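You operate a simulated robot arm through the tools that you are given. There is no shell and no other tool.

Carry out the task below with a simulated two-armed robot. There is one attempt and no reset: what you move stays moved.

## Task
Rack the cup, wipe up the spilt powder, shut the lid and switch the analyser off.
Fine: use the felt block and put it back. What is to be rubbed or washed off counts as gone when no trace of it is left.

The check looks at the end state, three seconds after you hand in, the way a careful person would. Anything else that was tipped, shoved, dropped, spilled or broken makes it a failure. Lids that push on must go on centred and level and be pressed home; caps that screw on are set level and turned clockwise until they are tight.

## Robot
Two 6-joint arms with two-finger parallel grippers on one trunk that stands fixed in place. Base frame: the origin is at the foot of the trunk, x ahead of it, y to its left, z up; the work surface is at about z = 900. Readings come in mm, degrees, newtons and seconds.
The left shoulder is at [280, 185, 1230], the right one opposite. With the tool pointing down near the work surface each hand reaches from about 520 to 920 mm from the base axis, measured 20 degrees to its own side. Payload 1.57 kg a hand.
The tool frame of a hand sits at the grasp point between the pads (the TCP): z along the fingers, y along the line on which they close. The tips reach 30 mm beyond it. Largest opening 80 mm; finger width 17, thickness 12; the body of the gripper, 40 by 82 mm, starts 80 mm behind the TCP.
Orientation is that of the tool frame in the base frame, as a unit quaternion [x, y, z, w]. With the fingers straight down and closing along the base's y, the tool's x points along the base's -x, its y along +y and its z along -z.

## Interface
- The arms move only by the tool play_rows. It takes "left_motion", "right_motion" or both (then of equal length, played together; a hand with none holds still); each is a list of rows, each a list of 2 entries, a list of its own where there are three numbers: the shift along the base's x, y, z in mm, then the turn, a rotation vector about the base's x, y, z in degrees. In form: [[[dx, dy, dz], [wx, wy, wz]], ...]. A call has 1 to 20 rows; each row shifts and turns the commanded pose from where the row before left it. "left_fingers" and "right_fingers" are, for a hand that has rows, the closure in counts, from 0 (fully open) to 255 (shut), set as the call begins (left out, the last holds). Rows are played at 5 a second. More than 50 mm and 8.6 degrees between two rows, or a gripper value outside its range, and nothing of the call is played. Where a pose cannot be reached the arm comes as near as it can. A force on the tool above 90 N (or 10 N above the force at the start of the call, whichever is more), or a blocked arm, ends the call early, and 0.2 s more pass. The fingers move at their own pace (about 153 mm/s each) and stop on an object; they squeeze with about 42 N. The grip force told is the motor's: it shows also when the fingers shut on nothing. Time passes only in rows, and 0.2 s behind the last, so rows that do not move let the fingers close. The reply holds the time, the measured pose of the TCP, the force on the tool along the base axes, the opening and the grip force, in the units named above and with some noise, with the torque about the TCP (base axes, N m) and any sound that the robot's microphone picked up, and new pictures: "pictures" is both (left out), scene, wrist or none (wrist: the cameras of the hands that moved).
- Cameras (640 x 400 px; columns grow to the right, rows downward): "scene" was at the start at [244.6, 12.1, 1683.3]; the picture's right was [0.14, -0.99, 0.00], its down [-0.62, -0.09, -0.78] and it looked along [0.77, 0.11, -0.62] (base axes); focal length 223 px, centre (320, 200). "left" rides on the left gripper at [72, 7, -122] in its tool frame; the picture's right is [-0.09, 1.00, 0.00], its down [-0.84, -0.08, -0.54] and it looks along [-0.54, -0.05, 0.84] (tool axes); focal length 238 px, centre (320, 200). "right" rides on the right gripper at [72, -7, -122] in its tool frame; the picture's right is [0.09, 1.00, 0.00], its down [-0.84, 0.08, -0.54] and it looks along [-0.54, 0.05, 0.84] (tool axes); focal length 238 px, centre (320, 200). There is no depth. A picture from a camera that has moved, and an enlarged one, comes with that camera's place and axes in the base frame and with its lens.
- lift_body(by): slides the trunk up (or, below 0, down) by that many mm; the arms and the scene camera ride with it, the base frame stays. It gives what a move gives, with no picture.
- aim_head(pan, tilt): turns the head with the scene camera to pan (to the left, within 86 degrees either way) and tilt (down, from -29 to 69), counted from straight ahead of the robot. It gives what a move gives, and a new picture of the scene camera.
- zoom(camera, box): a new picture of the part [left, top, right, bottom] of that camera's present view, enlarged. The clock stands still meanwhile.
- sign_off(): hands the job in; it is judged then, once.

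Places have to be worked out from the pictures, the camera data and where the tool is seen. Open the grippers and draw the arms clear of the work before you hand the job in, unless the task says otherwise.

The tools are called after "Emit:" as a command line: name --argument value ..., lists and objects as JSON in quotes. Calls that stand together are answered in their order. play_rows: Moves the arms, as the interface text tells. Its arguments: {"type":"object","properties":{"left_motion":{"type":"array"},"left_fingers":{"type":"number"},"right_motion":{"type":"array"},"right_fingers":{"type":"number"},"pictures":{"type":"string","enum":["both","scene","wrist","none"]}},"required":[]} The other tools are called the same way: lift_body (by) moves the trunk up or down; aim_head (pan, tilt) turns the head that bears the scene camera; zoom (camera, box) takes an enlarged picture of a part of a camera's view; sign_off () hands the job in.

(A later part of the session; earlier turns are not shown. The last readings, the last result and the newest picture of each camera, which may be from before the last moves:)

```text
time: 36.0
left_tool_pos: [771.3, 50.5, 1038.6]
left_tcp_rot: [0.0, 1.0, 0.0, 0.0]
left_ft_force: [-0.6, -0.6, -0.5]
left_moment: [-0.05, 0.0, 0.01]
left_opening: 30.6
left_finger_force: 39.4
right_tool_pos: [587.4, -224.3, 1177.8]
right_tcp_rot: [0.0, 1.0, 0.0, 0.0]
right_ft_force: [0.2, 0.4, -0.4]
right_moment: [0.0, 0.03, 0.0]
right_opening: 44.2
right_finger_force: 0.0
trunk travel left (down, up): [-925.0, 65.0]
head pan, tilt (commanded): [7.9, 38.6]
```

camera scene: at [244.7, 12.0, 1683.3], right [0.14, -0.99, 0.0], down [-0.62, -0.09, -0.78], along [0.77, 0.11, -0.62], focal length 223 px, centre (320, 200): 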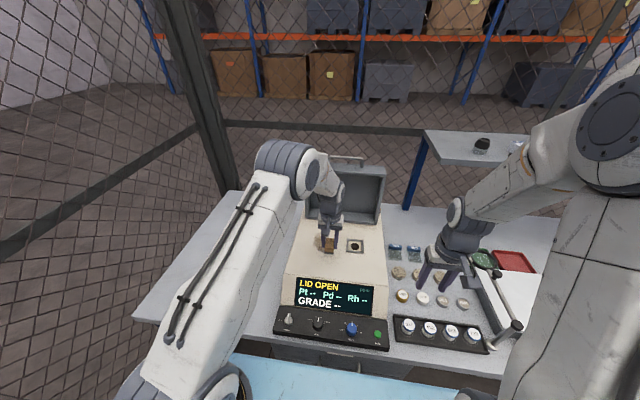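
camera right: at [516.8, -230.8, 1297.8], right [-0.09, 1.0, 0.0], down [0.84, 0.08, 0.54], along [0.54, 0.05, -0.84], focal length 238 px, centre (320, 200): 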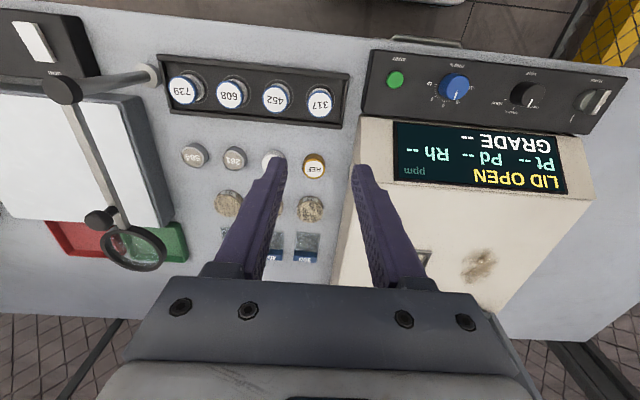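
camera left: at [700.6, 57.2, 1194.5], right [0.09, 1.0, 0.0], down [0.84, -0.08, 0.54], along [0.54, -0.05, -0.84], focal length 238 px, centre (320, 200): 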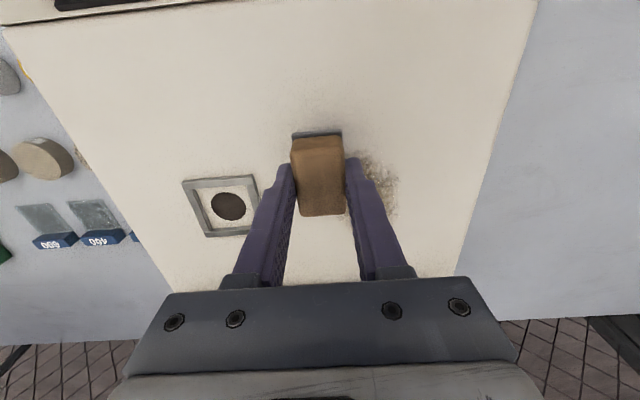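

There's no contact yet at TCP z 1038.6, so I'll step down a little more.

Emit:
play_rows --left_motion '[[[0, 0, -1], [0, 0, 0]], [[0, 0, 0], [0, 0, 0]]]' --pictures "none"

Emit:
play_rows --left_motion '[[[0, 0, -0.8], [0, 0, 0]], [[0, 0, 0], [0, 0, 0]]]' --pictures "none"

```text
time: 36.6
left_tool_pos: [772.6, 51.4, 1037.6]
left_tcp_rot: [0.0, 1.0, 0.0, 0.0]
left_ft_force: [-0.7, -0.8, -0.1]
left_moment: [0.03, -0.01, -0.01]
left_opening: 30.8
left_finger_force: 40.0
right_tool_pos: [588.1, -224.4, 1177.1]
right_tcp_rot: [0.0, 1.0, 0.0, 0.0]
right_ft_force: [0.2, 0.4, -0.3]
right_moment: [0.01, 0.01, 0.03]
right_opening: 43.9
right_finger_force: 0.1
trunk travel left (down, up): [-925.0, 65.0]
head pan, tilt (commanded): [7.9, 38.6]
```

```text
time: 37.2
left_tool_pos: [771.1, 50.4, 1038.6]
left_tcp_rot: [0.0, 1.0, 0.0, 0.0]
left_ft_force: [-0.7, 0.1, 4.7]
left_moment: [0.0, 0.1, -0.06]
left_opening: 30.6
left_finger_force: 39.5
right_tool_pos: [587.7, -223.8, 1176.7]
right_tcp_rot: [-0.001, 1.0, 0.0, 0.0]
right_ft_force: [-0.1, -0.6, 0.6]
right_moment: [-0.01, -0.01, -0.01]
right_opening: 44.0
right_finger_force: 0.2
trunk travel left (down, up): [-925.0, 65.0]
head pan, tilt (commanded): [7.9, 38.6]
```

Contact at 4.7 N. I'll add a touch more pressure and make the first stroke along +x at y ≈ 51, then check how well the powder comes off.

Emit:
play_rows --left_motion '[[[0, 0, -0.4], [0, 0, 0]], [[12, 0, 0], [0, 0, 0]], [[12, 0, 0], [0, 0, 0]], [[12, 0, 0], [0, 0, 0]], [[12, 0, 0], [0, 0, 0]], [[12, 0, 0], [0, 0, 0]], [[12, 0, 0], [0, 0, 0]], [[12, 0, 0], [0, 0, 0]], [[12, 0, 0], [0, 0, 0]], [[12, 0, 0], [0, 0, 0]]]' --pictures "both"

Emit:
zoom --camera "scene" --box '[280, 190, 400, 270]'

Emit:
zoom --camera "left" --box '[240, 60, 440, 220]'

```text
time: 39.4
left_tool_pos: [879.8, 51.2, 1037.7]
left_tcp_rot: [0.0, 1.0, 0.0, 0.001]
left_ft_force: [-3.4, -0.9, 13.1]
left_moment: [-0.06, 0.19, 0.0]
left_opening: 30.7
left_finger_force: 40.1
right_tool_pos: [587.2, -224.5, 1176.1]
right_tcp_rot: [0.0, 1.0, 0.0, 0.0]
right_ft_force: [0.1, 0.1, 1.1]
right_moment: [0.02, 0.0, -0.01]
right_opening: 43.7
right_finger_force: 0.1
trunk travel left (down, up): [-925.0, 65.0]
head pan, tilt (commanded): [7.9, 38.6]
camera scene: at [243.5, 11.9, 1683.5], right [0.14, -0.99, 0.0], down [-0.62, -0.09, -0.78], along [0.77, 0.11, -0.62], focal length 223 px, centre (320, 200)
camera left: at [807.7, 58.4, 1160.8], right [0.09, 1.0, 0.0], down [0.84, -0.08, 0.54], along [0.54, -0.05, -0.84], focal length 238 px, centre (320, 200)
```

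scene: 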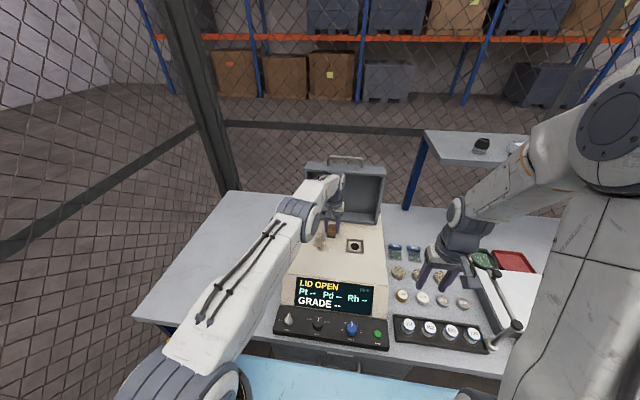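
left: 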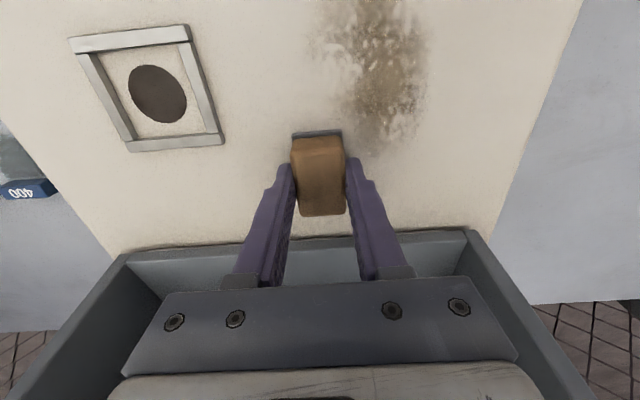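

```text
5.00 times, centred on (340, 230) of scene
camera zoom: at [243.5, 11.9, 1683.5], right [0.14, -0.99, 0.0], down [-0.62, -0.09, -0.78], along [0.77, 0.11, -0.62], focal length 1116 px, centre (220, 50)
```

zoom: 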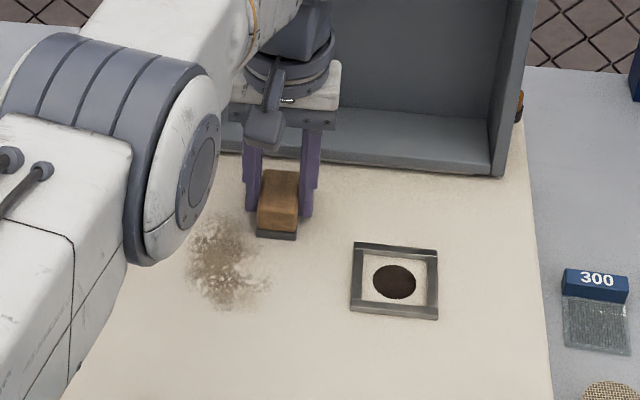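

```text
2.50 times, centred on (340, 140) of left
camera zoom: at [807.7, 58.4, 1160.8], right [0.09, 1.0, 0.0], down [0.84, -0.08, 0.54], along [0.54, -0.05, -0.84], focal length 596 px, centre (270, 350)
```

zoom: 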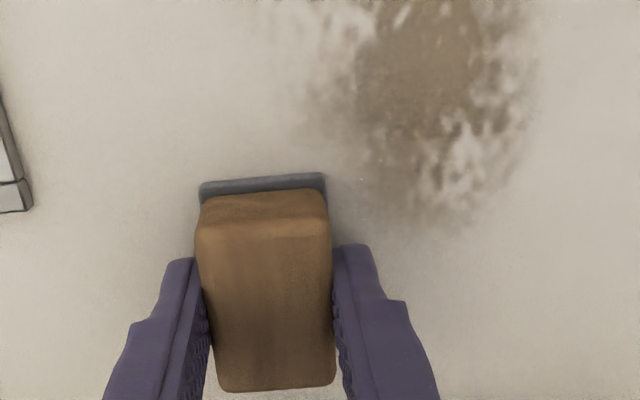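

Pressing at 13 N, the felt clearly fades the powder in its lane. I'll work lane by lane across the patch, stepping +y about 16 mm each time.

Emit:
play_rows --left_motion '[[[0, 16, 0], [0, 0, 0]], [[-12, 0, 0], [0, 0, 0]], [[-12, 0, 0], [0, 0, 0]], [[-12, 0, 0], [0, 0, 0]], [[-12, 0, 0], [0, 0, 0]], [[-12, 0, 0], [0, 0, 0]], [[-12, 0, 0], [0, 0, 0]], [[-12, 0, 0], [0, 0, 0]], [[-12, 0, 0], [0, 0, 0]], [[-12, 0, 0], [0, 0, 0]], [[0, 16, 0], [0, 0, 0]], [[12, 0, 0], [0, 0, 0]], [[12, 0, 0], [0, 0, 0]], [[12, 0, 0], [0, 0, 0]], [[12, 0, 0], [0, 0, 0]], [[12, 0, 0], [0, 0, 0]], [[12, 0, 0], [0, 0, 0]], [[12, 0, 0], [0, 0, 0]], [[12, 0, 0], [0, 0, 0]], [[12, 0, 0], [0, 0, 0]]]' --pictures "none"

Emit:
play_rows --left_motion '[[[0, 16, 0], [0, 0, 0]], [[-12, 0, 0], [0, 0, 0]], [[-12, 0, 0], [0, 0, 0]], [[-12, 0, 0], [0, 0, 0]], [[-12, 0, 0], [0, 0, 0]], [[-12, 0, 0], [0, 0, 0]], [[-12, 0, 0], [0, 0, 0]], [[-12, 0, 0], [0, 0, 0]], [[-12, 0, 0], [0, 0, 0]], [[-12, 0, 0], [0, 0, 0]], [[0, 16, 0], [0, 0, 0]], [[12, 0, 0], [0, 0, 0]], [[12, 0, 0], [0, 0, 0]], [[12, 0, 0], [0, 0, 0]], [[12, 0, 0], [0, 0, 0]], [[12, 0, 0], [0, 0, 0]], [[12, 0, 0], [0, 0, 0]], [[12, 0, 0], [0, 0, 0]], [[12, 0, 0], [0, 0, 0]], [[12, 0, 0], [0, 0, 0]]]' --pictures "both"

Emit:
zoom --camera "scene" --box '[280, 190, 400, 270]'

Emit:
zoom --camera "left" --box '[200, 0, 440, 150]'

```text
time: 43.6
left_tool_pos: [879.6, 82.9, 1038.4]
left_tcp_rot: [0.0, 1.0, 0.001, -0.001]
left_ft_force: [-2.3, -0.7, 7.9]
left_moment: [-0.05, 0.04, 0.0]
left_opening: 30.6
left_finger_force: 39.3
right_tool_pos: [586.8, -224.1, 1175.6]
right_tcp_rot: [0.0, 1.0, 0.001, 0.0]
right_ft_force: [0.0, -0.3, 0.5]
right_moment: [-0.01, -0.03, -0.01]
right_opening: 43.8
right_finger_force: 0.1
trunk travel left (down, up): [-925.0, 65.0]
head pan, tilt (commanded): [7.9, 38.6]
```

```text
time: 47.8
left_tool_pos: [879.4, 113.7, 1038.2]
left_tcp_rot: [0.0, 1.0, 0.0, 0.001]
left_ft_force: [-1.8, -0.9, 9.1]
left_moment: [0.0, 0.1, -0.01]
left_opening: 30.8
left_finger_force: 39.6
right_tool_pos: [587.0, -223.7, 1176.0]
right_tcp_rot: [0.001, 1.0, 0.0, 0.0]
right_ft_force: [0.1, 0.5, -0.2]
right_moment: [-0.01, -0.01, 0.01]
right_opening: 44.1
right_finger_force: 0.1
trunk travel left (down, up): [-925.0, 65.0]
head pan, tilt (commanded): [7.9, 38.6]
camera scene: at [243.9, 12.0, 1683.5], right [0.14, -0.99, 0.0], down [-0.62, -0.09, -0.78], along [0.77, 0.11, -0.62], focal length 223 px, centre (320, 200)
camera left: at [806.9, 120.8, 1160.6], right [0.09, 1.0, 0.0], down [0.84, -0.08, 0.54], along [0.54, -0.05, -0.84], focal length 238 px, centre (320, 200)
```

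scene: 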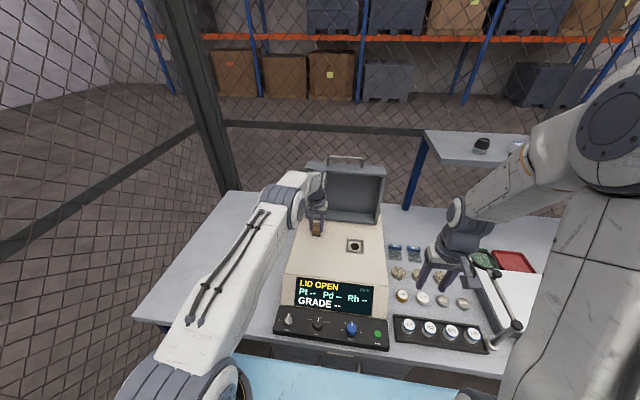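
left: 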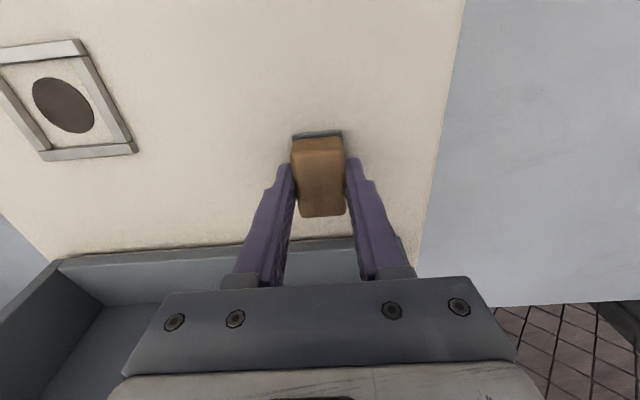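

```text
5.00 times, centred on (340, 230) of scene
camera zoom: at [243.9, 12.0, 1683.5], right [0.14, -0.99, 0.0], down [-0.62, -0.09, -0.78], along [0.77, 0.11, -0.62], focal length 1116 px, centre (220, 50)
```

zoom: 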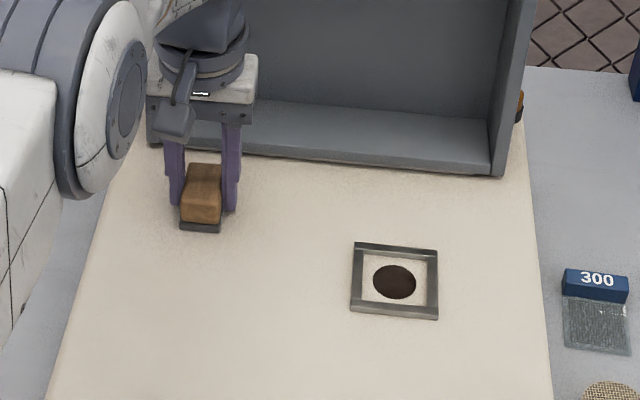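

```text
2.67 times, centred on (320, 75) of left
camera zoom: at [806.9, 120.8, 1160.6], right [0.09, 1.0, 0.0], down [0.84, -0.08, 0.54], along [0.54, -0.05, -0.84], focal length 636 px, centre (320, 533)
```

zoom: 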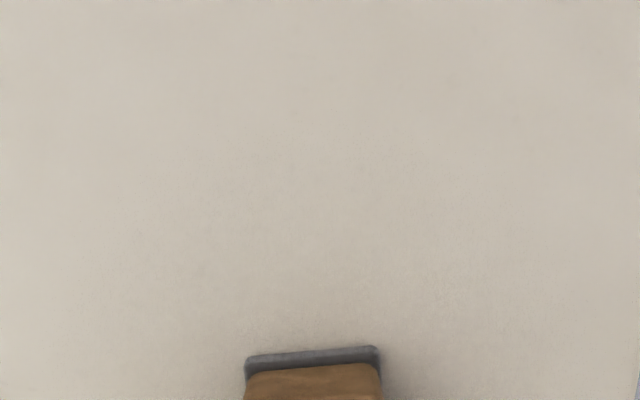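

The patch already looks clean. To remove faint residue I'll run a second full pass back across, starting with one lane further out at y ≈ 130.

Emit:
play_rows --left_motion '[[[0, 15, 0], [0, 0, 0]], [[-14, 0, 0], [0, 0, 0]], [[-14, 0, 0], [0, 0, 0]], [[-14, 0, 0], [0, 0, 0]], [[-14, 0, 0], [0, 0, 0]], [[-14, 0, 0], [0, 0, 0]], [[-14, 0, 0], [0, 0, 0]], [[-14, 0, 0], [0, 0, 0]], [[-14, 0, 0], [0, 0, 0]], [[0, -18, 0], [0, 0, 0]], [[14, 0, 0], [0, 0, 0]], [[14, 0, 0], [0, 0, 0]], [[14, 0, 0], [0, 0, 0]], [[14, 0, 0], [0, 0, 0]], [[14, 0, 0], [0, 0, 0]], [[14, 0, 0], [0, 0, 0]], [[14, 0, 0], [0, 0, 0]], [[14, 0, 0], [0, 0, 0]]]' --pictures "none"

Emit:
play_rows --left_motion '[[[0, -18, 0], [0, 0, 0]], [[-14, 0, 0], [0, 0, 0]], [[-14, 0, 0], [0, 0, 0]], [[-14, 0, 0], [0, 0, 0]], [[-14, 0, 0], [0, 0, 0]], [[-14, 0, 0], [0, 0, 0]], [[-14, 0, 0], [0, 0, 0]], [[-14, 0, 0], [0, 0, 0]], [[-14, 0, 0], [0, 0, 0]], [[0, -18, 0], [0, 0, 0]], [[14, 0, 0], [0, 0, 0]], [[14, 0, 0], [0, 0, 0]], [[14, 0, 0], [0, 0, 0]], [[14, 0, 0], [0, 0, 0]], [[14, 0, 0], [0, 0, 0]], [[14, 0, 0], [0, 0, 0]], [[14, 0, 0], [0, 0, 0]], [[14, 0, 0], [0, 0, 0]]]' --pictures "none"

Emit:
play_rows --left_motion '[[[0, -18, 0], [0, 0, 0]], [[-14, 0, 0], [0, 0, 0]], [[-14, 0, 0], [0, 0, 0]], [[-14, 0, 0], [0, 0, 0]], [[-14, 0, 0], [0, 0, 0]], [[-14, 0, 0], [0, 0, 0]], [[-14, 0, 0], [0, 0, 0]], [[-14, 0, 0], [0, 0, 0]], [[-14, 0, 0], [0, 0, 0]], [[0, -18, 0], [0, 0, 0]], [[14, 0, 0], [0, 0, 0]], [[14, 0, 0], [0, 0, 0]], [[14, 0, 0], [0, 0, 0]], [[14, 0, 0], [0, 0, 0]], [[14, 0, 0], [0, 0, 0]], [[14, 0, 0], [0, 0, 0]], [[14, 0, 0], [0, 0, 0]], [[14, 0, 0], [0, 0, 0]]]' --pictures "both"

Emit:
zoom --camera "scene" --box '[280, 190, 400, 290]'

```text
time: 51.6
left_tool_pos: [878.5, 111.9, 1038.3]
left_tcp_rot: [0.0, 1.0, 0.001, 0.0]
left_ft_force: [-0.5, -0.4, -1.0]
left_moment: [0.03, -0.02, -0.03]
left_opening: 30.5
left_finger_force: 39.7
right_tool_pos: [587.7, -223.2, 1176.8]
right_tcp_rot: [0.0, 1.0, 0.0, 0.0]
right_ft_force: [1.7, 0.8, 0.0]
right_moment: [0.02, -0.02, 0.02]
right_opening: 43.9
right_finger_force: 0.0
trunk travel left (down, up): [-925.0, 65.0]
head pan, tilt (commanded): [7.9, 38.6]
```

```text
time: 55.4
left_tool_pos: [879.4, 75.6, 1037.5]
left_tcp_rot: [0.0, 1.0, 0.0, 0.0]
left_ft_force: [-2.1, -0.2, 6.1]
left_moment: [-0.02, 0.04, 0.01]
left_opening: 30.6
left_finger_force: 39.8
right_tool_pos: [587.4, -222.6, 1176.6]
right_tcp_rot: [0.0, 1.0, -0.001, 0.001]
right_ft_force: [0.7, -0.3, -0.1]
right_moment: [0.01, 0.03, 0.02]
right_opening: 44.0
right_finger_force: 0.0
trunk travel left (down, up): [-925.0, 65.0]
head pan, tilt (commanded): [7.9, 38.6]
```

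```text
time: 59.2
left_tool_pos: [879.4, 40.0, 1037.7]
left_tcp_rot: [0.0, 1.0, 0.0, 0.0]
left_ft_force: [0.1, -0.9, 2.5]
left_moment: [0.02, -0.08, -0.01]
left_opening: 30.7
left_finger_force: 39.7
right_tool_pos: [587.7, -222.6, 1176.0]
right_tcp_rot: [0.0, 1.0, 0.0, 0.0]
right_ft_force: [0.9, -0.5, -0.4]
right_moment: [-0.02, 0.02, 0.0]
right_opening: 43.9
right_finger_force: 0.0
trunk travel left (down, up): [-925.0, 65.0]
head pan, tilt (commanded): [7.9, 38.6]
camera scene: at [244.5, 12.0, 1683.3], right [0.14, -0.99, 0.0], down [-0.62, -0.09, -0.78], along [0.77, 0.11, -0.62], focal length 223 px, centre (320, 200)
camera left: at [807.2, 47.1, 1160.7], right [0.09, 1.0, 0.0], down [0.84, -0.08, 0.54], along [0.54, -0.05, -0.84], focal length 238 px, centre (320, 200)
```

scene: 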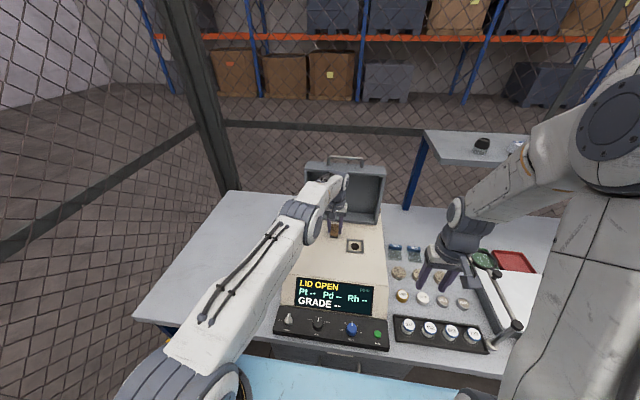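
left: 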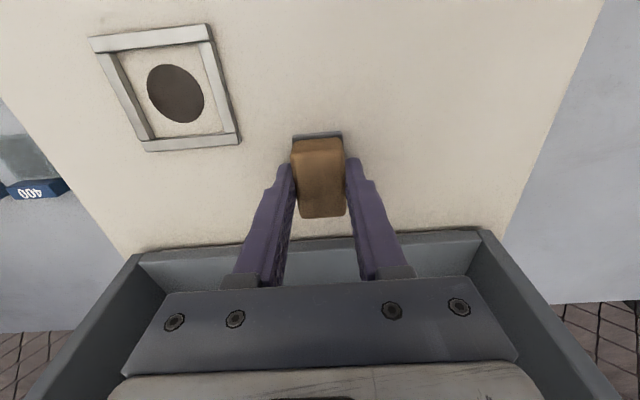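

```text
4.00 times, centred on (340, 240) of scene
camera zoom: at [244.5, 12.0, 1683.3], right [0.14, -0.99, 0.0], down [-0.62, -0.09, -0.78], along [0.77, 0.11, -0.62], focal length 893 px, centre (240, 40)
```

zoom: 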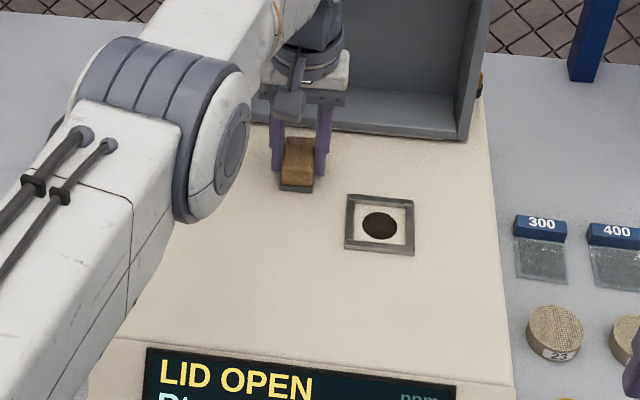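

The surface looks clean throughout. I'll lift the block and back off so the wrist camera can inspect the wiped area.

Emit:
play_rows --left_motion '[[[0, 0, 10], [0, 0, 0]], [[0, 0, 25], [0, 0, 0]], [[-20, 5, 25], [0, 0, 0]], [[-30, 10, 25], [0, 0, 0]], [[-35, 12, 10], [0, 0, 0]], [[-40, 13, 5], [0, 0, 0]], [[-40, 13, 0], [0, 0, 0]]]' --pictures "both"

Emit:
zoom --camera "left" --box '[150, 60, 480, 260]'

Emit:
zoom --camera "scene" --box '[290, 200, 400, 285]'

```text
time: 60.8
left_tool_pos: [716.2, 93.6, 1138.7]
left_tcp_rot: [0.0, 1.0, 0.001, 0.0]
left_ft_force: [0.2, 0.6, -0.4]
left_moment: [0.04, 0.01, 0.04]
left_opening: 30.8
left_finger_force: 39.2
right_tool_pos: [587.8, -224.8, 1175.4]
right_tcp_rot: [0.0, 1.0, 0.0, -0.001]
right_ft_force: [0.1, -0.3, -0.2]
right_moment: [0.01, 0.03, 0.02]
right_opening: 44.1
right_finger_force: 0.1
trunk travel left (down, up): [-925.0, 65.0]
head pan, tilt (commanded): [7.9, 38.6]
camera scene: at [244.7, 12.0, 1683.3], right [0.14, -0.99, 0.0], down [-0.62, -0.09, -0.78], along [0.77, 0.11, -0.62], focal length 223 px, centre (320, 200)
camera left: at [643.4, 100.3, 1260.4], right [0.09, 1.0, 0.0], down [0.84, -0.08, 0.54], along [0.54, -0.05, -0.84], focal length 238 px, centre (320, 200)
```

scene: 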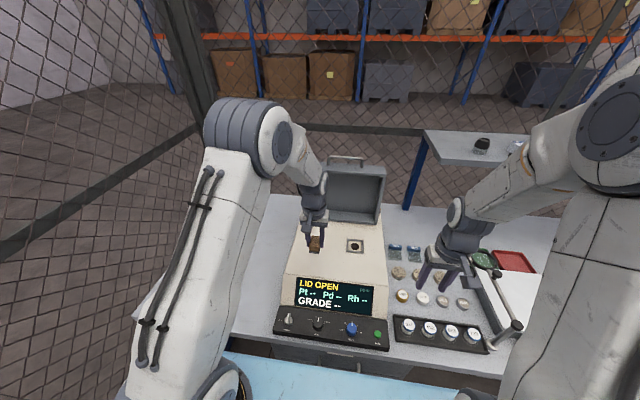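
left: 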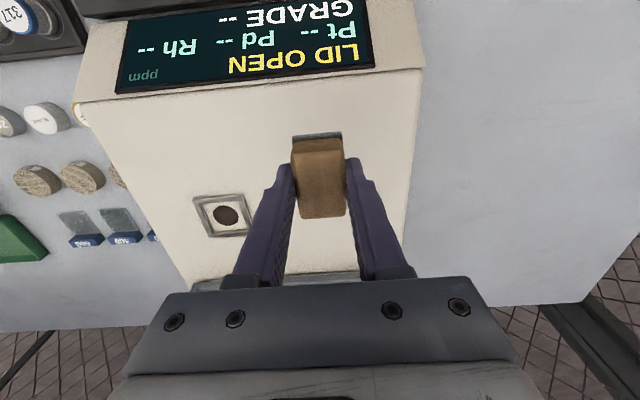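

```text
1.94 times, centred on (315, 160) of left
camera zoom: at [643.4, 100.3, 1260.4], right [0.09, 1.0, 0.0], down [0.84, -0.08, 0.54], along [0.54, -0.05, -0.84], focal length 462 px, centre (330, 278)
```

zoom: 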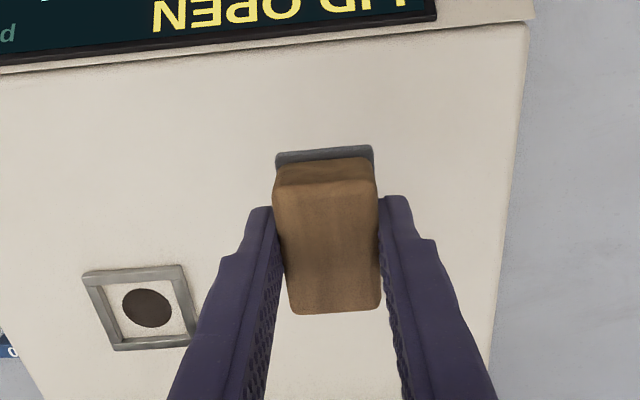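

```text
4.71 times, centred on (345, 242) of scene
camera zoom: at [244.7, 12.0, 1683.3], right [0.14, -0.99, 0.0], down [-0.62, -0.09, -0.78], along [0.77, 0.11, -0.62], focal length 1051 px, centre (202, 0)
```

zoom: 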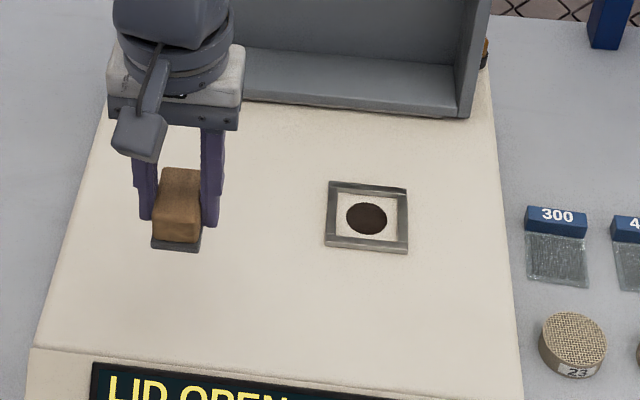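

The block itself hides part of the view, so I'll carry it back to just above its starting spot, reversing the exact displacement, and inspect the surface from there.

Emit:
play_rows --left_motion '[[[-12, 14, 0], [0, 0, 0]], [[-23, 27, 0], [0, 0, 0]], [[-23, 27, -5], [0, 0, 0]], [[-23, 27, -15], [0, 0, 0]], [[-23, 27, -20], [0, 0, 0]], [[-23, 27, -20], [0, 0, 0]], [[-11, 15, -20], [0, 0, 0]]]' --pictures "both"

Emit:
zoom --camera "scene" --box '[290, 200, 400, 285]'

Emit:
zoom --camera "left" --box '[220, 60, 420, 220]'

```text
time: 62.4
left_tool_pos: [576.1, 257.2, 1056.7]
left_tcp_rot: [0.0, 1.0, 0.0, 0.0]
left_ft_force: [0.5, 0.6, 0.4]
left_moment: [0.02, 0.05, 0.01]
left_opening: 30.8
left_finger_force: 40.2
right_tool_pos: [586.8, -224.1, 1177.0]
right_tcp_rot: [0.0, 1.0, 0.001, -0.001]
right_ft_force: [-0.2, -0.3, -0.5]
right_moment: [0.01, -0.02, -0.02]
right_opening: 44.1
right_finger_force: 0.0
trunk travel left (down, up): [-925.0, 65.0]
head pan, tilt (commanded): [7.9, 38.6]
camera scene: at [244.6, 12.2, 1683.3], right [0.14, -0.99, 0.0], down [-0.62, -0.09, -0.78], along [0.77, 0.11, -0.62], focal length 223 px, centre (320, 200)
camera left: at [502.6, 264.0, 1179.7], right [0.09, 1.0, 0.0], down [0.84, -0.08, 0.54], along [0.54, -0.05, -0.84], focal length 238 px, centre (320, 200)
```

scene: 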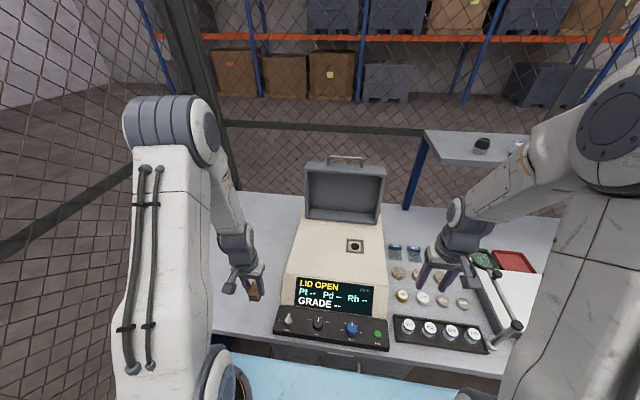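
left: 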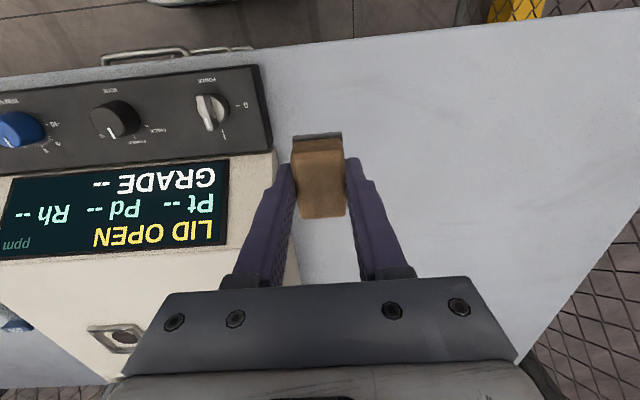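

```text
4.71 times, centred on (345, 242) of scene
camera zoom: at [244.6, 12.2, 1683.3], right [0.14, -0.99, 0.0], down [-0.62, -0.09, -0.78], along [0.77, 0.11, -0.62], focal length 1051 px, centre (202, 0)
```

zoom: 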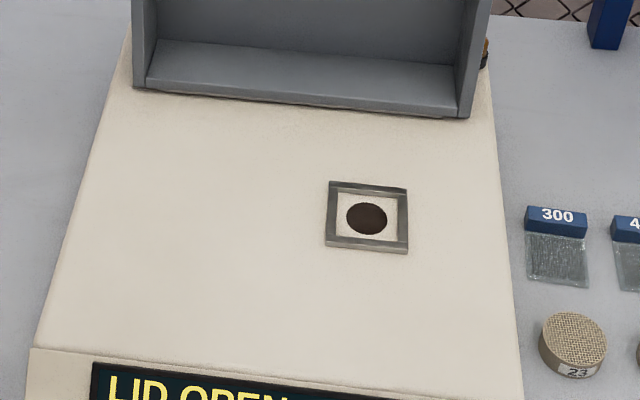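

```text
2.50 times, centred on (320, 140) of left
camera zoom: at [502.6, 264.0, 1179.7], right [0.09, 1.0, 0.0], down [0.84, -0.08, 0.54], along [0.54, -0.05, -0.84], focal length 596 px, centre (320, 350)
```

zoom: 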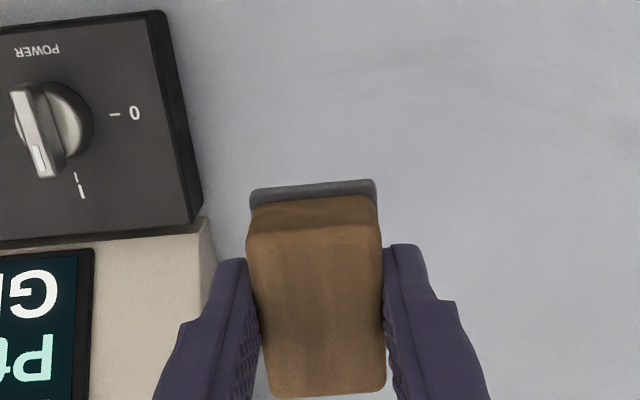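

The analyser top looks clean. I'll zoom hard on the wiped area to be sure no trace is left.

Emit:
zoom --camera "scene" --box '[300, 222, 348, 258]'

Emit:
zoom --camera "right" --box '[400, 200, 560, 320]'

```text
11.11 times, centred on (324, 240) of scene
camera zoom: at [244.6, 12.2, 1683.3], right [0.14, -0.99, 0.0], down [-0.62, -0.09, -0.78], along [0.77, 0.11, -0.62], focal length 2481 px, centre (276, -244)
```

zoom: 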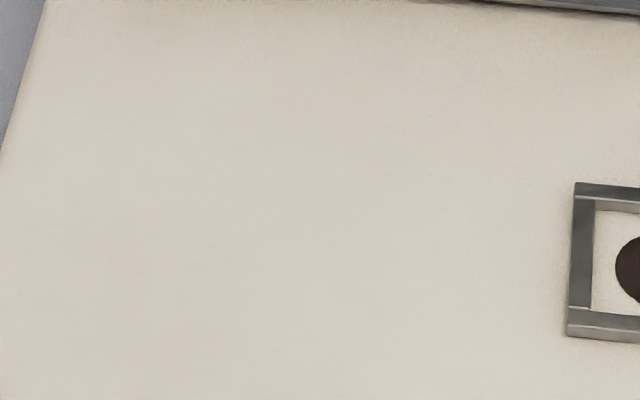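

```text
3.33 times, centred on (480, 260) of right
camera zoom: at [516.8, -230.7, 1297.6], right [-0.09, 1.0, 0.0], down [0.84, 0.08, 0.54], along [0.54, 0.05, -0.84], focal length 794 px, centre (-213, 0)
```

zoom: 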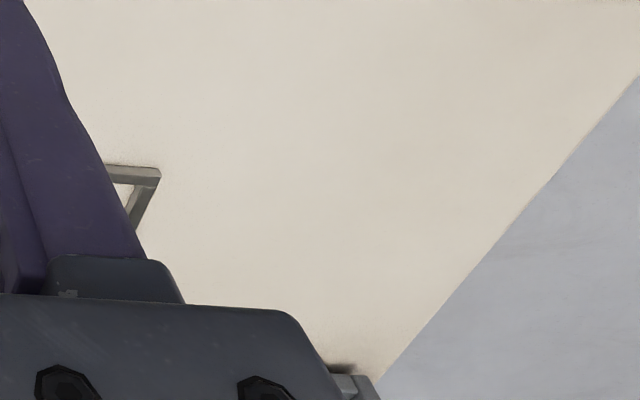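

The wiped area is spotless from both cameras. Now I'll lower the block back onto its original spot, stepping gently at the end.

Emit:
play_rows --left_motion '[[[0, 0, -25], [0, 0, 0]], [[0, 0, -30], [0, 0, 0]], [[0, 0, -30], [0, 0, 0]], [[0, 0, -17], [0, 0, 0]], [[0, 0, -10], [0, 0, 0]], [[0, 0, 0], [0, 0, 0]]]' --pictures "wrist"

Emit:
play_rows --left_motion '[[[0, 0, -3], [0, 0, 0]], [[0, 0, 0], [0, 0, 0]]]' --pictures "none"

Emit:
play_rows --left_motion '[[[0, 0, -2], [0, 0, 0]], [[0, 0, 0], [0, 0, 0]]]' --pictures "none"

```text
time: 63.8
left_tool_pos: [575.1, 257.4, 945.6]
left_tcp_rot: [0.0, 1.0, 0.0, 0.0]
left_ft_force: [-0.3, 0.4, -0.2]
left_moment: [-0.01, 0.04, 0.02]
left_opening: 30.7
left_finger_force: 39.8
right_tool_pos: [586.8, -223.8, 1175.1]
right_tcp_rot: [0.0, 1.0, 0.0, 0.0]
right_ft_force: [-0.4, -0.8, 0.3]
right_moment: [0.02, 0.01, -0.01]
right_opening: 43.9
right_finger_force: 0.1
trunk travel left (down, up): [-925.0, 65.0]
head pan, tilt (commanded): [7.9, 38.6]
camera left: at [503.5, 264.2, 1068.7], right [0.09, 1.0, 0.0], down [0.84, -0.08, 0.54], along [0.54, -0.05, -0.84], focal length 238 px, centre (320, 200)
```

left: 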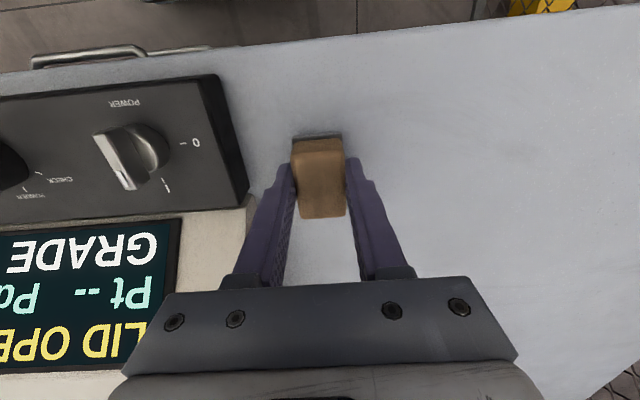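

```text
time: 64.4
left_tool_pos: [575.1, 255.8, 941.9]
left_tcp_rot: [0.0, 1.0, 0.0, 0.0]
left_ft_force: [-0.7, -0.4, 0.2]
left_moment: [0.01, -0.01, 0.01]
left_opening: 30.5
left_finger_force: 40.1
right_tool_pos: [587.4, -223.7, 1175.6]
right_tcp_rot: [-0.001, 1.0, 0.0, 0.0]
right_ft_force: [0.6, 0.3, 0.0]
right_moment: [-0.02, 0.02, 0.0]
right_opening: 43.8
right_finger_force: 0.1
trunk travel left (down, up): [-925.0, 65.0]
head pan, tilt (commanded): [7.9, 38.6]
```

```text
time: 65.0
left_tool_pos: [575.9, 256.5, 939.7]
left_tcp_rot: [0.0, 1.0, 0.0, 0.0]
left_ft_force: [-0.2, 0.1, -0.9]
left_moment: [-0.02, 0.0, -0.01]
left_opening: 30.9
left_finger_force: 40.0
right_tool_pos: [587.2, -222.2, 1176.9]
right_tcp_rot: [0.0, 1.0, 0.001, 0.0]
right_ft_force: [0.0, 0.1, -0.4]
right_moment: [-0.01, -0.02, -0.04]
right_opening: 43.9
right_finger_force: 0.0
trunk travel left (down, up): [-925.0, 65.0]
head pan, tilt (commanded): [7.9, 38.6]
```

No contact at TCP z 939.7. A few finer steps should seat the felt on the bench.

Emit:
play_rows --left_motion '[[[0, 0, -1.2], [0, 0, 0]], [[0, 0, 0], [0, 0, 0]]]' --pictures "none"

Emit:
play_rows --left_motion '[[[0, 0, -1], [0, 0, 0]], [[0, 0, 0], [0, 0, 0]]]' --pictures "none"

Emit:
play_rows --left_motion '[[[0, 0, -0.8], [0, 0, 0]], [[0, 0, 0], [0, 0, 0]]]' --pictures "none"

```text
time: 65.6
left_tool_pos: [576.7, 256.6, 939.7]
left_tcp_rot: [-0.001, 1.0, 0.0, 0.0]
left_ft_force: [0.6, 0.5, -0.6]
left_moment: [-0.02, 0.02, 0.0]
left_opening: 30.8
left_finger_force: 39.8
right_tool_pos: [587.3, -224.6, 1176.5]
right_tcp_rot: [-0.001, 1.0, 0.0, 0.0]
right_ft_force: [0.3, 0.5, 0.5]
right_moment: [-0.01, 0.0, 0.03]
right_opening: 43.8
right_finger_force: 0.1
trunk travel left (down, up): [-925.0, 65.0]
head pan, tilt (commanded): [7.9, 38.6]
```

```text
time: 66.2
left_tool_pos: [577.6, 255.7, 938.1]
left_tcp_rot: [0.0, 1.0, 0.0, 0.0]
left_ft_force: [0.2, 0.1, -0.8]
left_moment: [-0.03, -0.02, 0.01]
left_opening: 30.8
left_finger_force: 39.7
right_tool_pos: [587.3, -224.0, 1175.4]
right_tcp_rot: [0.0, 1.0, 0.0, -0.001]
right_ft_force: [-0.1, 0.1, 0.1]
right_moment: [0.01, -0.02, 0.01]
right_opening: 44.0
right_finger_force: 0.1
trunk travel left (down, up): [-925.0, 65.0]
head pan, tilt (commanded): [7.9, 38.6]
```

```text
time: 66.8
left_tool_pos: [576.2, 256.8, 937.1]
left_tcp_rot: [-0.001, 1.0, 0.0, 0.0]
left_ft_force: [-1.7, 1.7, 6.3]
left_moment: [0.06, -0.02, 0.03]
left_opening: 30.8
left_finger_force: 39.9
right_tool_pos: [587.4, -223.3, 1176.8]
right_tcp_rot: [-0.001, 1.0, 0.0, 0.001]
right_ft_force: [-0.2, -0.1, 0.3]
right_moment: [-0.02, -0.02, -0.02]
right_opening: 44.0
right_finger_force: 0.1
trunk travel left (down, up): [-925.0, 65.0]
head pan, tilt (commanded): [7.9, 38.6]
```

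Contact at 6.3 N, so the block is seated. I'll open the left fingers modestly to stay clear of the panel, then rise straight up.

Emit:
play_rows --left_motion '[[[0, 0, 0], [0, 0, 0]], [[0, 0, 0], [0, 0, 0]], [[0, 0, 0], [0, 0, 0]]]' --left_fingers 100 --pictures "none"

Emit:
play_rows --left_motion '[[[0, 0, 8], [0, 0, 0]], [[0, 0, 15], [0, 0, 0]], [[0, 0, 20], [0, 0, 0]], [[0, 0, 30], [0, 0, 0]]]' --pictures "both"

Emit:
zoom --camera "left" --box '[260, 90, 380, 190]'

Emit:
zoom --camera "scene" --box '[240, 260, 400, 360]'

```text
time: 67.6
left_tool_pos: [576.5, 256.4, 937.1]
left_tcp_rot: [0.0, 1.0, 0.0, 0.0]
left_ft_force: [0.5, 0.0, 1.2]
left_moment: [0.0, -0.01, 0.04]
left_opening: 48.8
left_finger_force: 0.1
right_tool_pos: [587.8, -225.5, 1175.5]
right_tcp_rot: [0.0, 1.0, 0.0, 0.001]
right_ft_force: [-0.1, -0.1, 0.1]
right_moment: [0.05, 0.01, -0.01]
right_opening: 43.8
right_finger_force: 0.2
trunk travel left (down, up): [-925.0, 65.0]
head pan, tilt (commanded): [7.9, 38.6]
```

```text
time: 68.6
left_tool_pos: [575.6, 257.3, 1010.9]
left_tcp_rot: [0.001, 1.0, 0.0, -0.001]
left_ft_force: [-0.3, 1.7, 0.1]
left_moment: [-0.03, 0.02, 0.0]
left_opening: 48.7
left_finger_force: 0.1
right_tool_pos: [587.3, -223.5, 1176.6]
right_tcp_rot: [0.0, 1.0, 0.0, 0.0]
right_ft_force: [0.2, -0.3, 1.0]
right_moment: [0.04, 0.0, 0.02]
right_opening: 44.0
right_finger_force: 0.1
trunk travel left (down, up): [-925.0, 65.0]
head pan, tilt (commanded): [7.9, 38.6]
camera scene: at [244.7, 12.1, 1683.3], right [0.14, -0.99, 0.0], down [-0.62, -0.09, -0.78], along [0.77, 0.11, -0.62], focal length 223 px, centre (320, 200)
camera left: at [504.5, 265.0, 1133.2], right [0.09, 1.0, 0.0], down [0.84, -0.08, 0.54], along [0.54, -0.05, -0.84], focal length 238 px, centre (320, 200)
```

scene: 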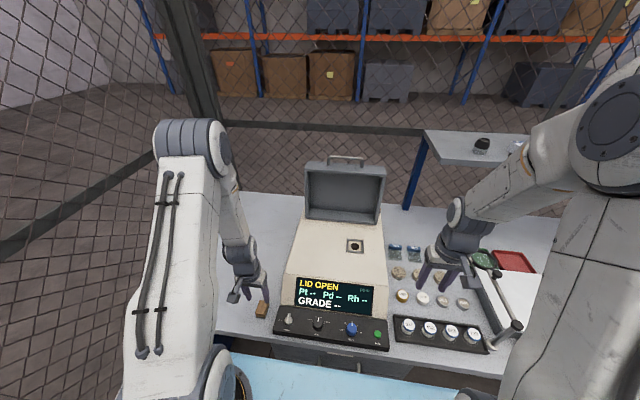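
left: 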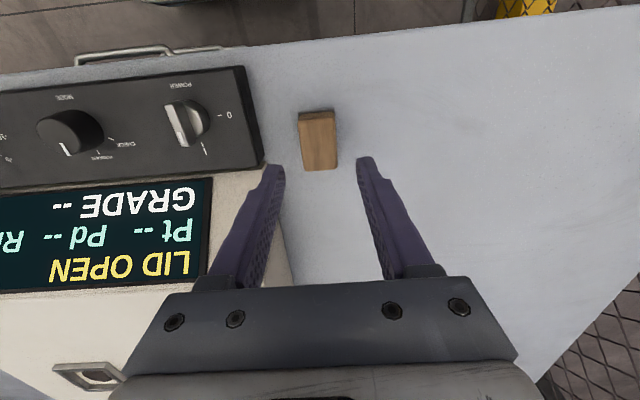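

```text
4.00 times, centred on (320, 140) of left
camera zoom: at [504.5, 265.0, 1133.2], right [0.09, 1.0, 0.0], down [0.84, -0.08, 0.54], along [0.54, -0.05, -0.84], focal length 953 px, centre (320, 440)
```

zoom: 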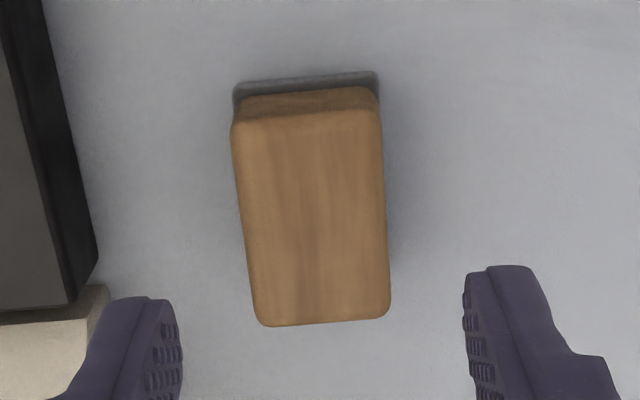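

```text
4.00 times, centred on (320, 310) of scene
camera zoom: at [244.7, 12.1, 1683.3], right [0.14, -0.99, 0.0], down [-0.62, -0.09, -0.78], along [0.77, 0.11, -0.62], focal length 893 px, centre (320, -240)
```

zoom: 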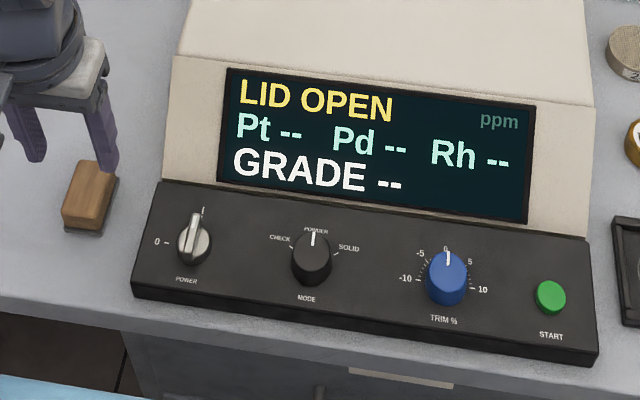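

The block is back exactly where it was, so the lid is next. Its handle bar runs along y near (990, 21, ~1280), so I need the left fingers closing in the x–z plane. I'll raise the left hand and roll it 90° on the way to a clear spot in front of the lid.

Emit:
play_rows --left_motion '[[[0, 0, 35], [0, 0, 0]], [[0, 0, 40], [0, 0, -4]], [[5, -10, 40], [0, 0, -8]], [[10, -18, 38], [0, 0, -8]], [[12, -20, 35], [0, 0, -8]], [[14, -22, 32], [0, 0, -8]], [[14, -22, 30], [0, 0, -8]], [[14, -22, 28], [0, 0, -8]], [[14, -22, 24], [0, 0, -8]], [[14, -22, 18], [0, 0, -8]], [[14, -20, 12], [0, 0, -8]], [[14, -19, 8], [0, 0, -8]], [[0, 0, 0], [0, 0, -6]]]' --left_fingers 100 --pictures "both"

```text
time: 71.4
left_tool_pos: [701.9, 60.0, 1349.9]
left_tcp_rot: [0.708, 0.707, 0.0, 0.0]
left_ft_force: [0.5, -0.3, -1.1]
left_moment: [-0.01, 0.0, 0.0]
left_opening: 48.4
left_finger_force: 0.1
right_tool_pos: [587.1, -224.3, 1175.7]
right_tcp_rot: [0.0, 1.0, 0.0, 0.0]
right_ft_force: [1.0, 0.5, -0.2]
right_moment: [0.01, 0.0, 0.02]
right_opening: 44.1
right_finger_force: 0.1
trunk travel left (down, up): [-925.0, 65.0]
head pan, tilt (commanded): [7.9, 38.6]
camera scene: at [244.8, 12.0, 1683.3], right [0.14, -0.99, 0.0], down [-0.62, -0.09, -0.78], along [0.77, 0.11, -0.62], focal length 223 px, centre (320, 200)
camera left: at [707.5, 132.3, 1473.4], right [1.0, -0.09, 0.0], down [-0.08, -0.84, 0.54], along [-0.05, -0.54, -0.84], focal length 238 px, centre (320, 200)
```

scene: 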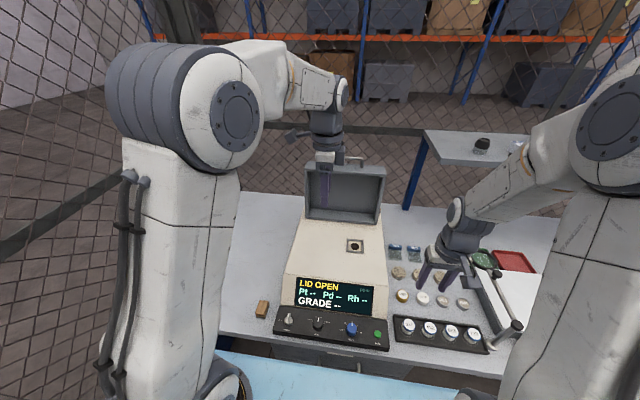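
left: 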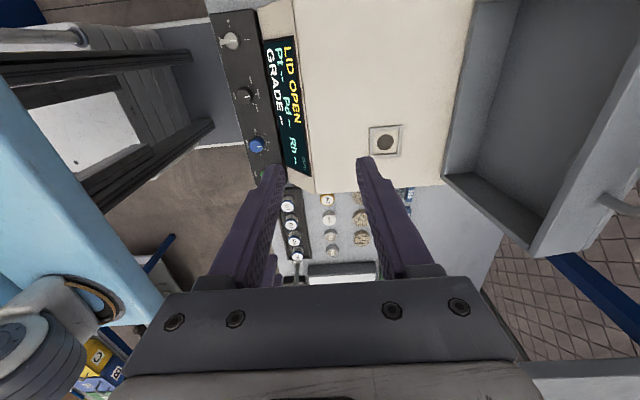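

The roll worked and the left camera now shows the lid from its left side. I'll zoom in on the lid and handle in both cameras to triangulate the bar.

Emit:
zoom --camera "left" --box '[440, 0, 640, 260]'

Emit:
zoom --camera "scene" --box '[295, 145, 395, 230]'

```text
1.54 times, centred on (540, 130) of left
camera zoom: at [707.5, 132.3, 1473.4], right [1.0, -0.09, 0.0], down [-0.08, -0.84, 0.54], along [-0.05, -0.54, -0.84], focal length 367 px, centre (-18, 308)
```

zoom: 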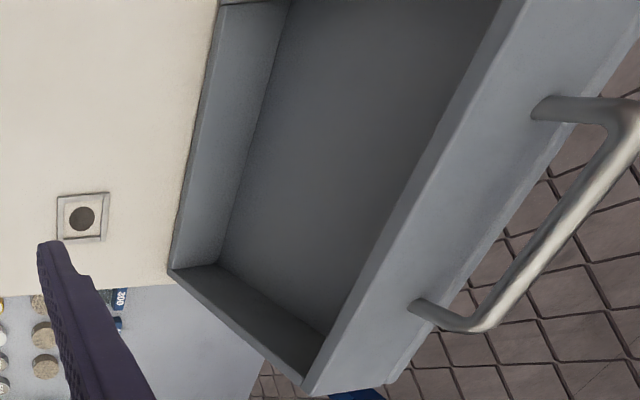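

```text
4.71 times, centred on (345, 188) of scene
camera zoom: at [244.8, 12.0, 1683.3], right [0.14, -0.99, 0.0], down [-0.62, -0.09, -0.78], along [0.77, 0.11, -0.62], focal length 1051 px, centre (202, 259)
```

zoom: 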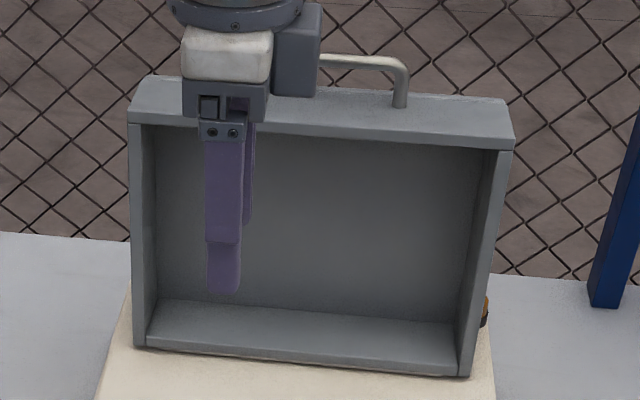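

Triangulation puts the handle bar at about (1019, y −39…80, 1275). The lid leans back 3.6° and hinges near (956, 1000), so the bar swings on a 282 mm radius. I'll move the left hand forward, pitching it in stages toward the bar, and watch for reach limits.

Emit:
play_rows --left_motion '[[[28, -0.6, 0], [0, -7, 0]], [[30, -0.6, 0], [0, -7, 0]], [[30, -0.6, 0], [0, -7, 0]], [[30, -0.6, -2], [0, -7, 0]], [[30, -0.6, -3], [0, -7, 0]]]' --left_fingers 178 --pictures "both"

```text
time: 72.6
left_tool_pos: [848.4, 55.3, 1347.0]
left_tcp_rot: [0.675, 0.674, 0.213, 0.213]
left_ft_force: [0.2, -0.6, -0.5]
left_moment: [0.0, -0.02, 0.01]
left_opening: 24.3
left_finger_force: 0.1
right_tool_pos: [587.0, -224.8, 1175.7]
right_tcp_rot: [0.0, 1.0, 0.0, -0.001]
right_ft_force: [0.2, -0.3, 0.1]
right_moment: [-0.06, 0.0, 0.01]
right_opening: 43.9
right_finger_force: 0.0
trunk travel left (down, up): [-925.0, 65.0]
head pan, tilt (commanded): [7.9, 38.6]
camera scene: at [244.7, 12.1, 1683.3], right [0.14, -0.99, 0.0], down [-0.62, -0.09, -0.78], along [0.77, 0.11, -0.62], focal length 223 px, centre (320, 200)
camera left: at [784.1, 128.7, 1451.8], right [0.81, -0.09, 0.57], down [-0.37, -0.84, 0.4], along [0.44, -0.54, -0.72], focal length 238 px, centre (320, 200)
```

scene: 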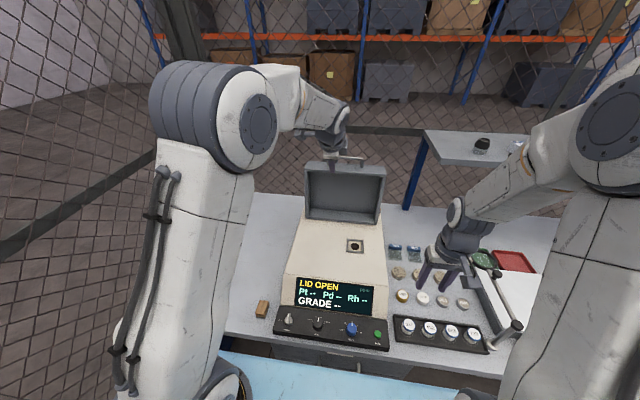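
left: 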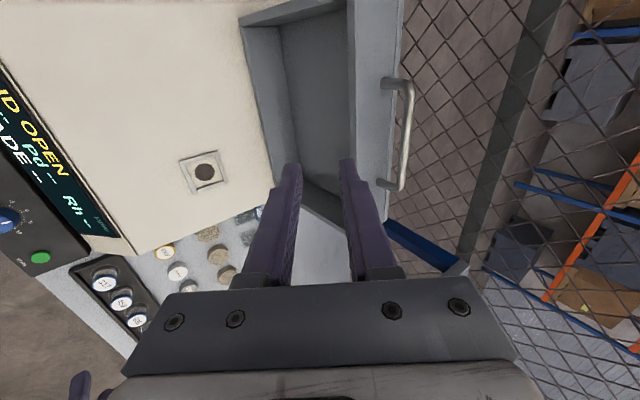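

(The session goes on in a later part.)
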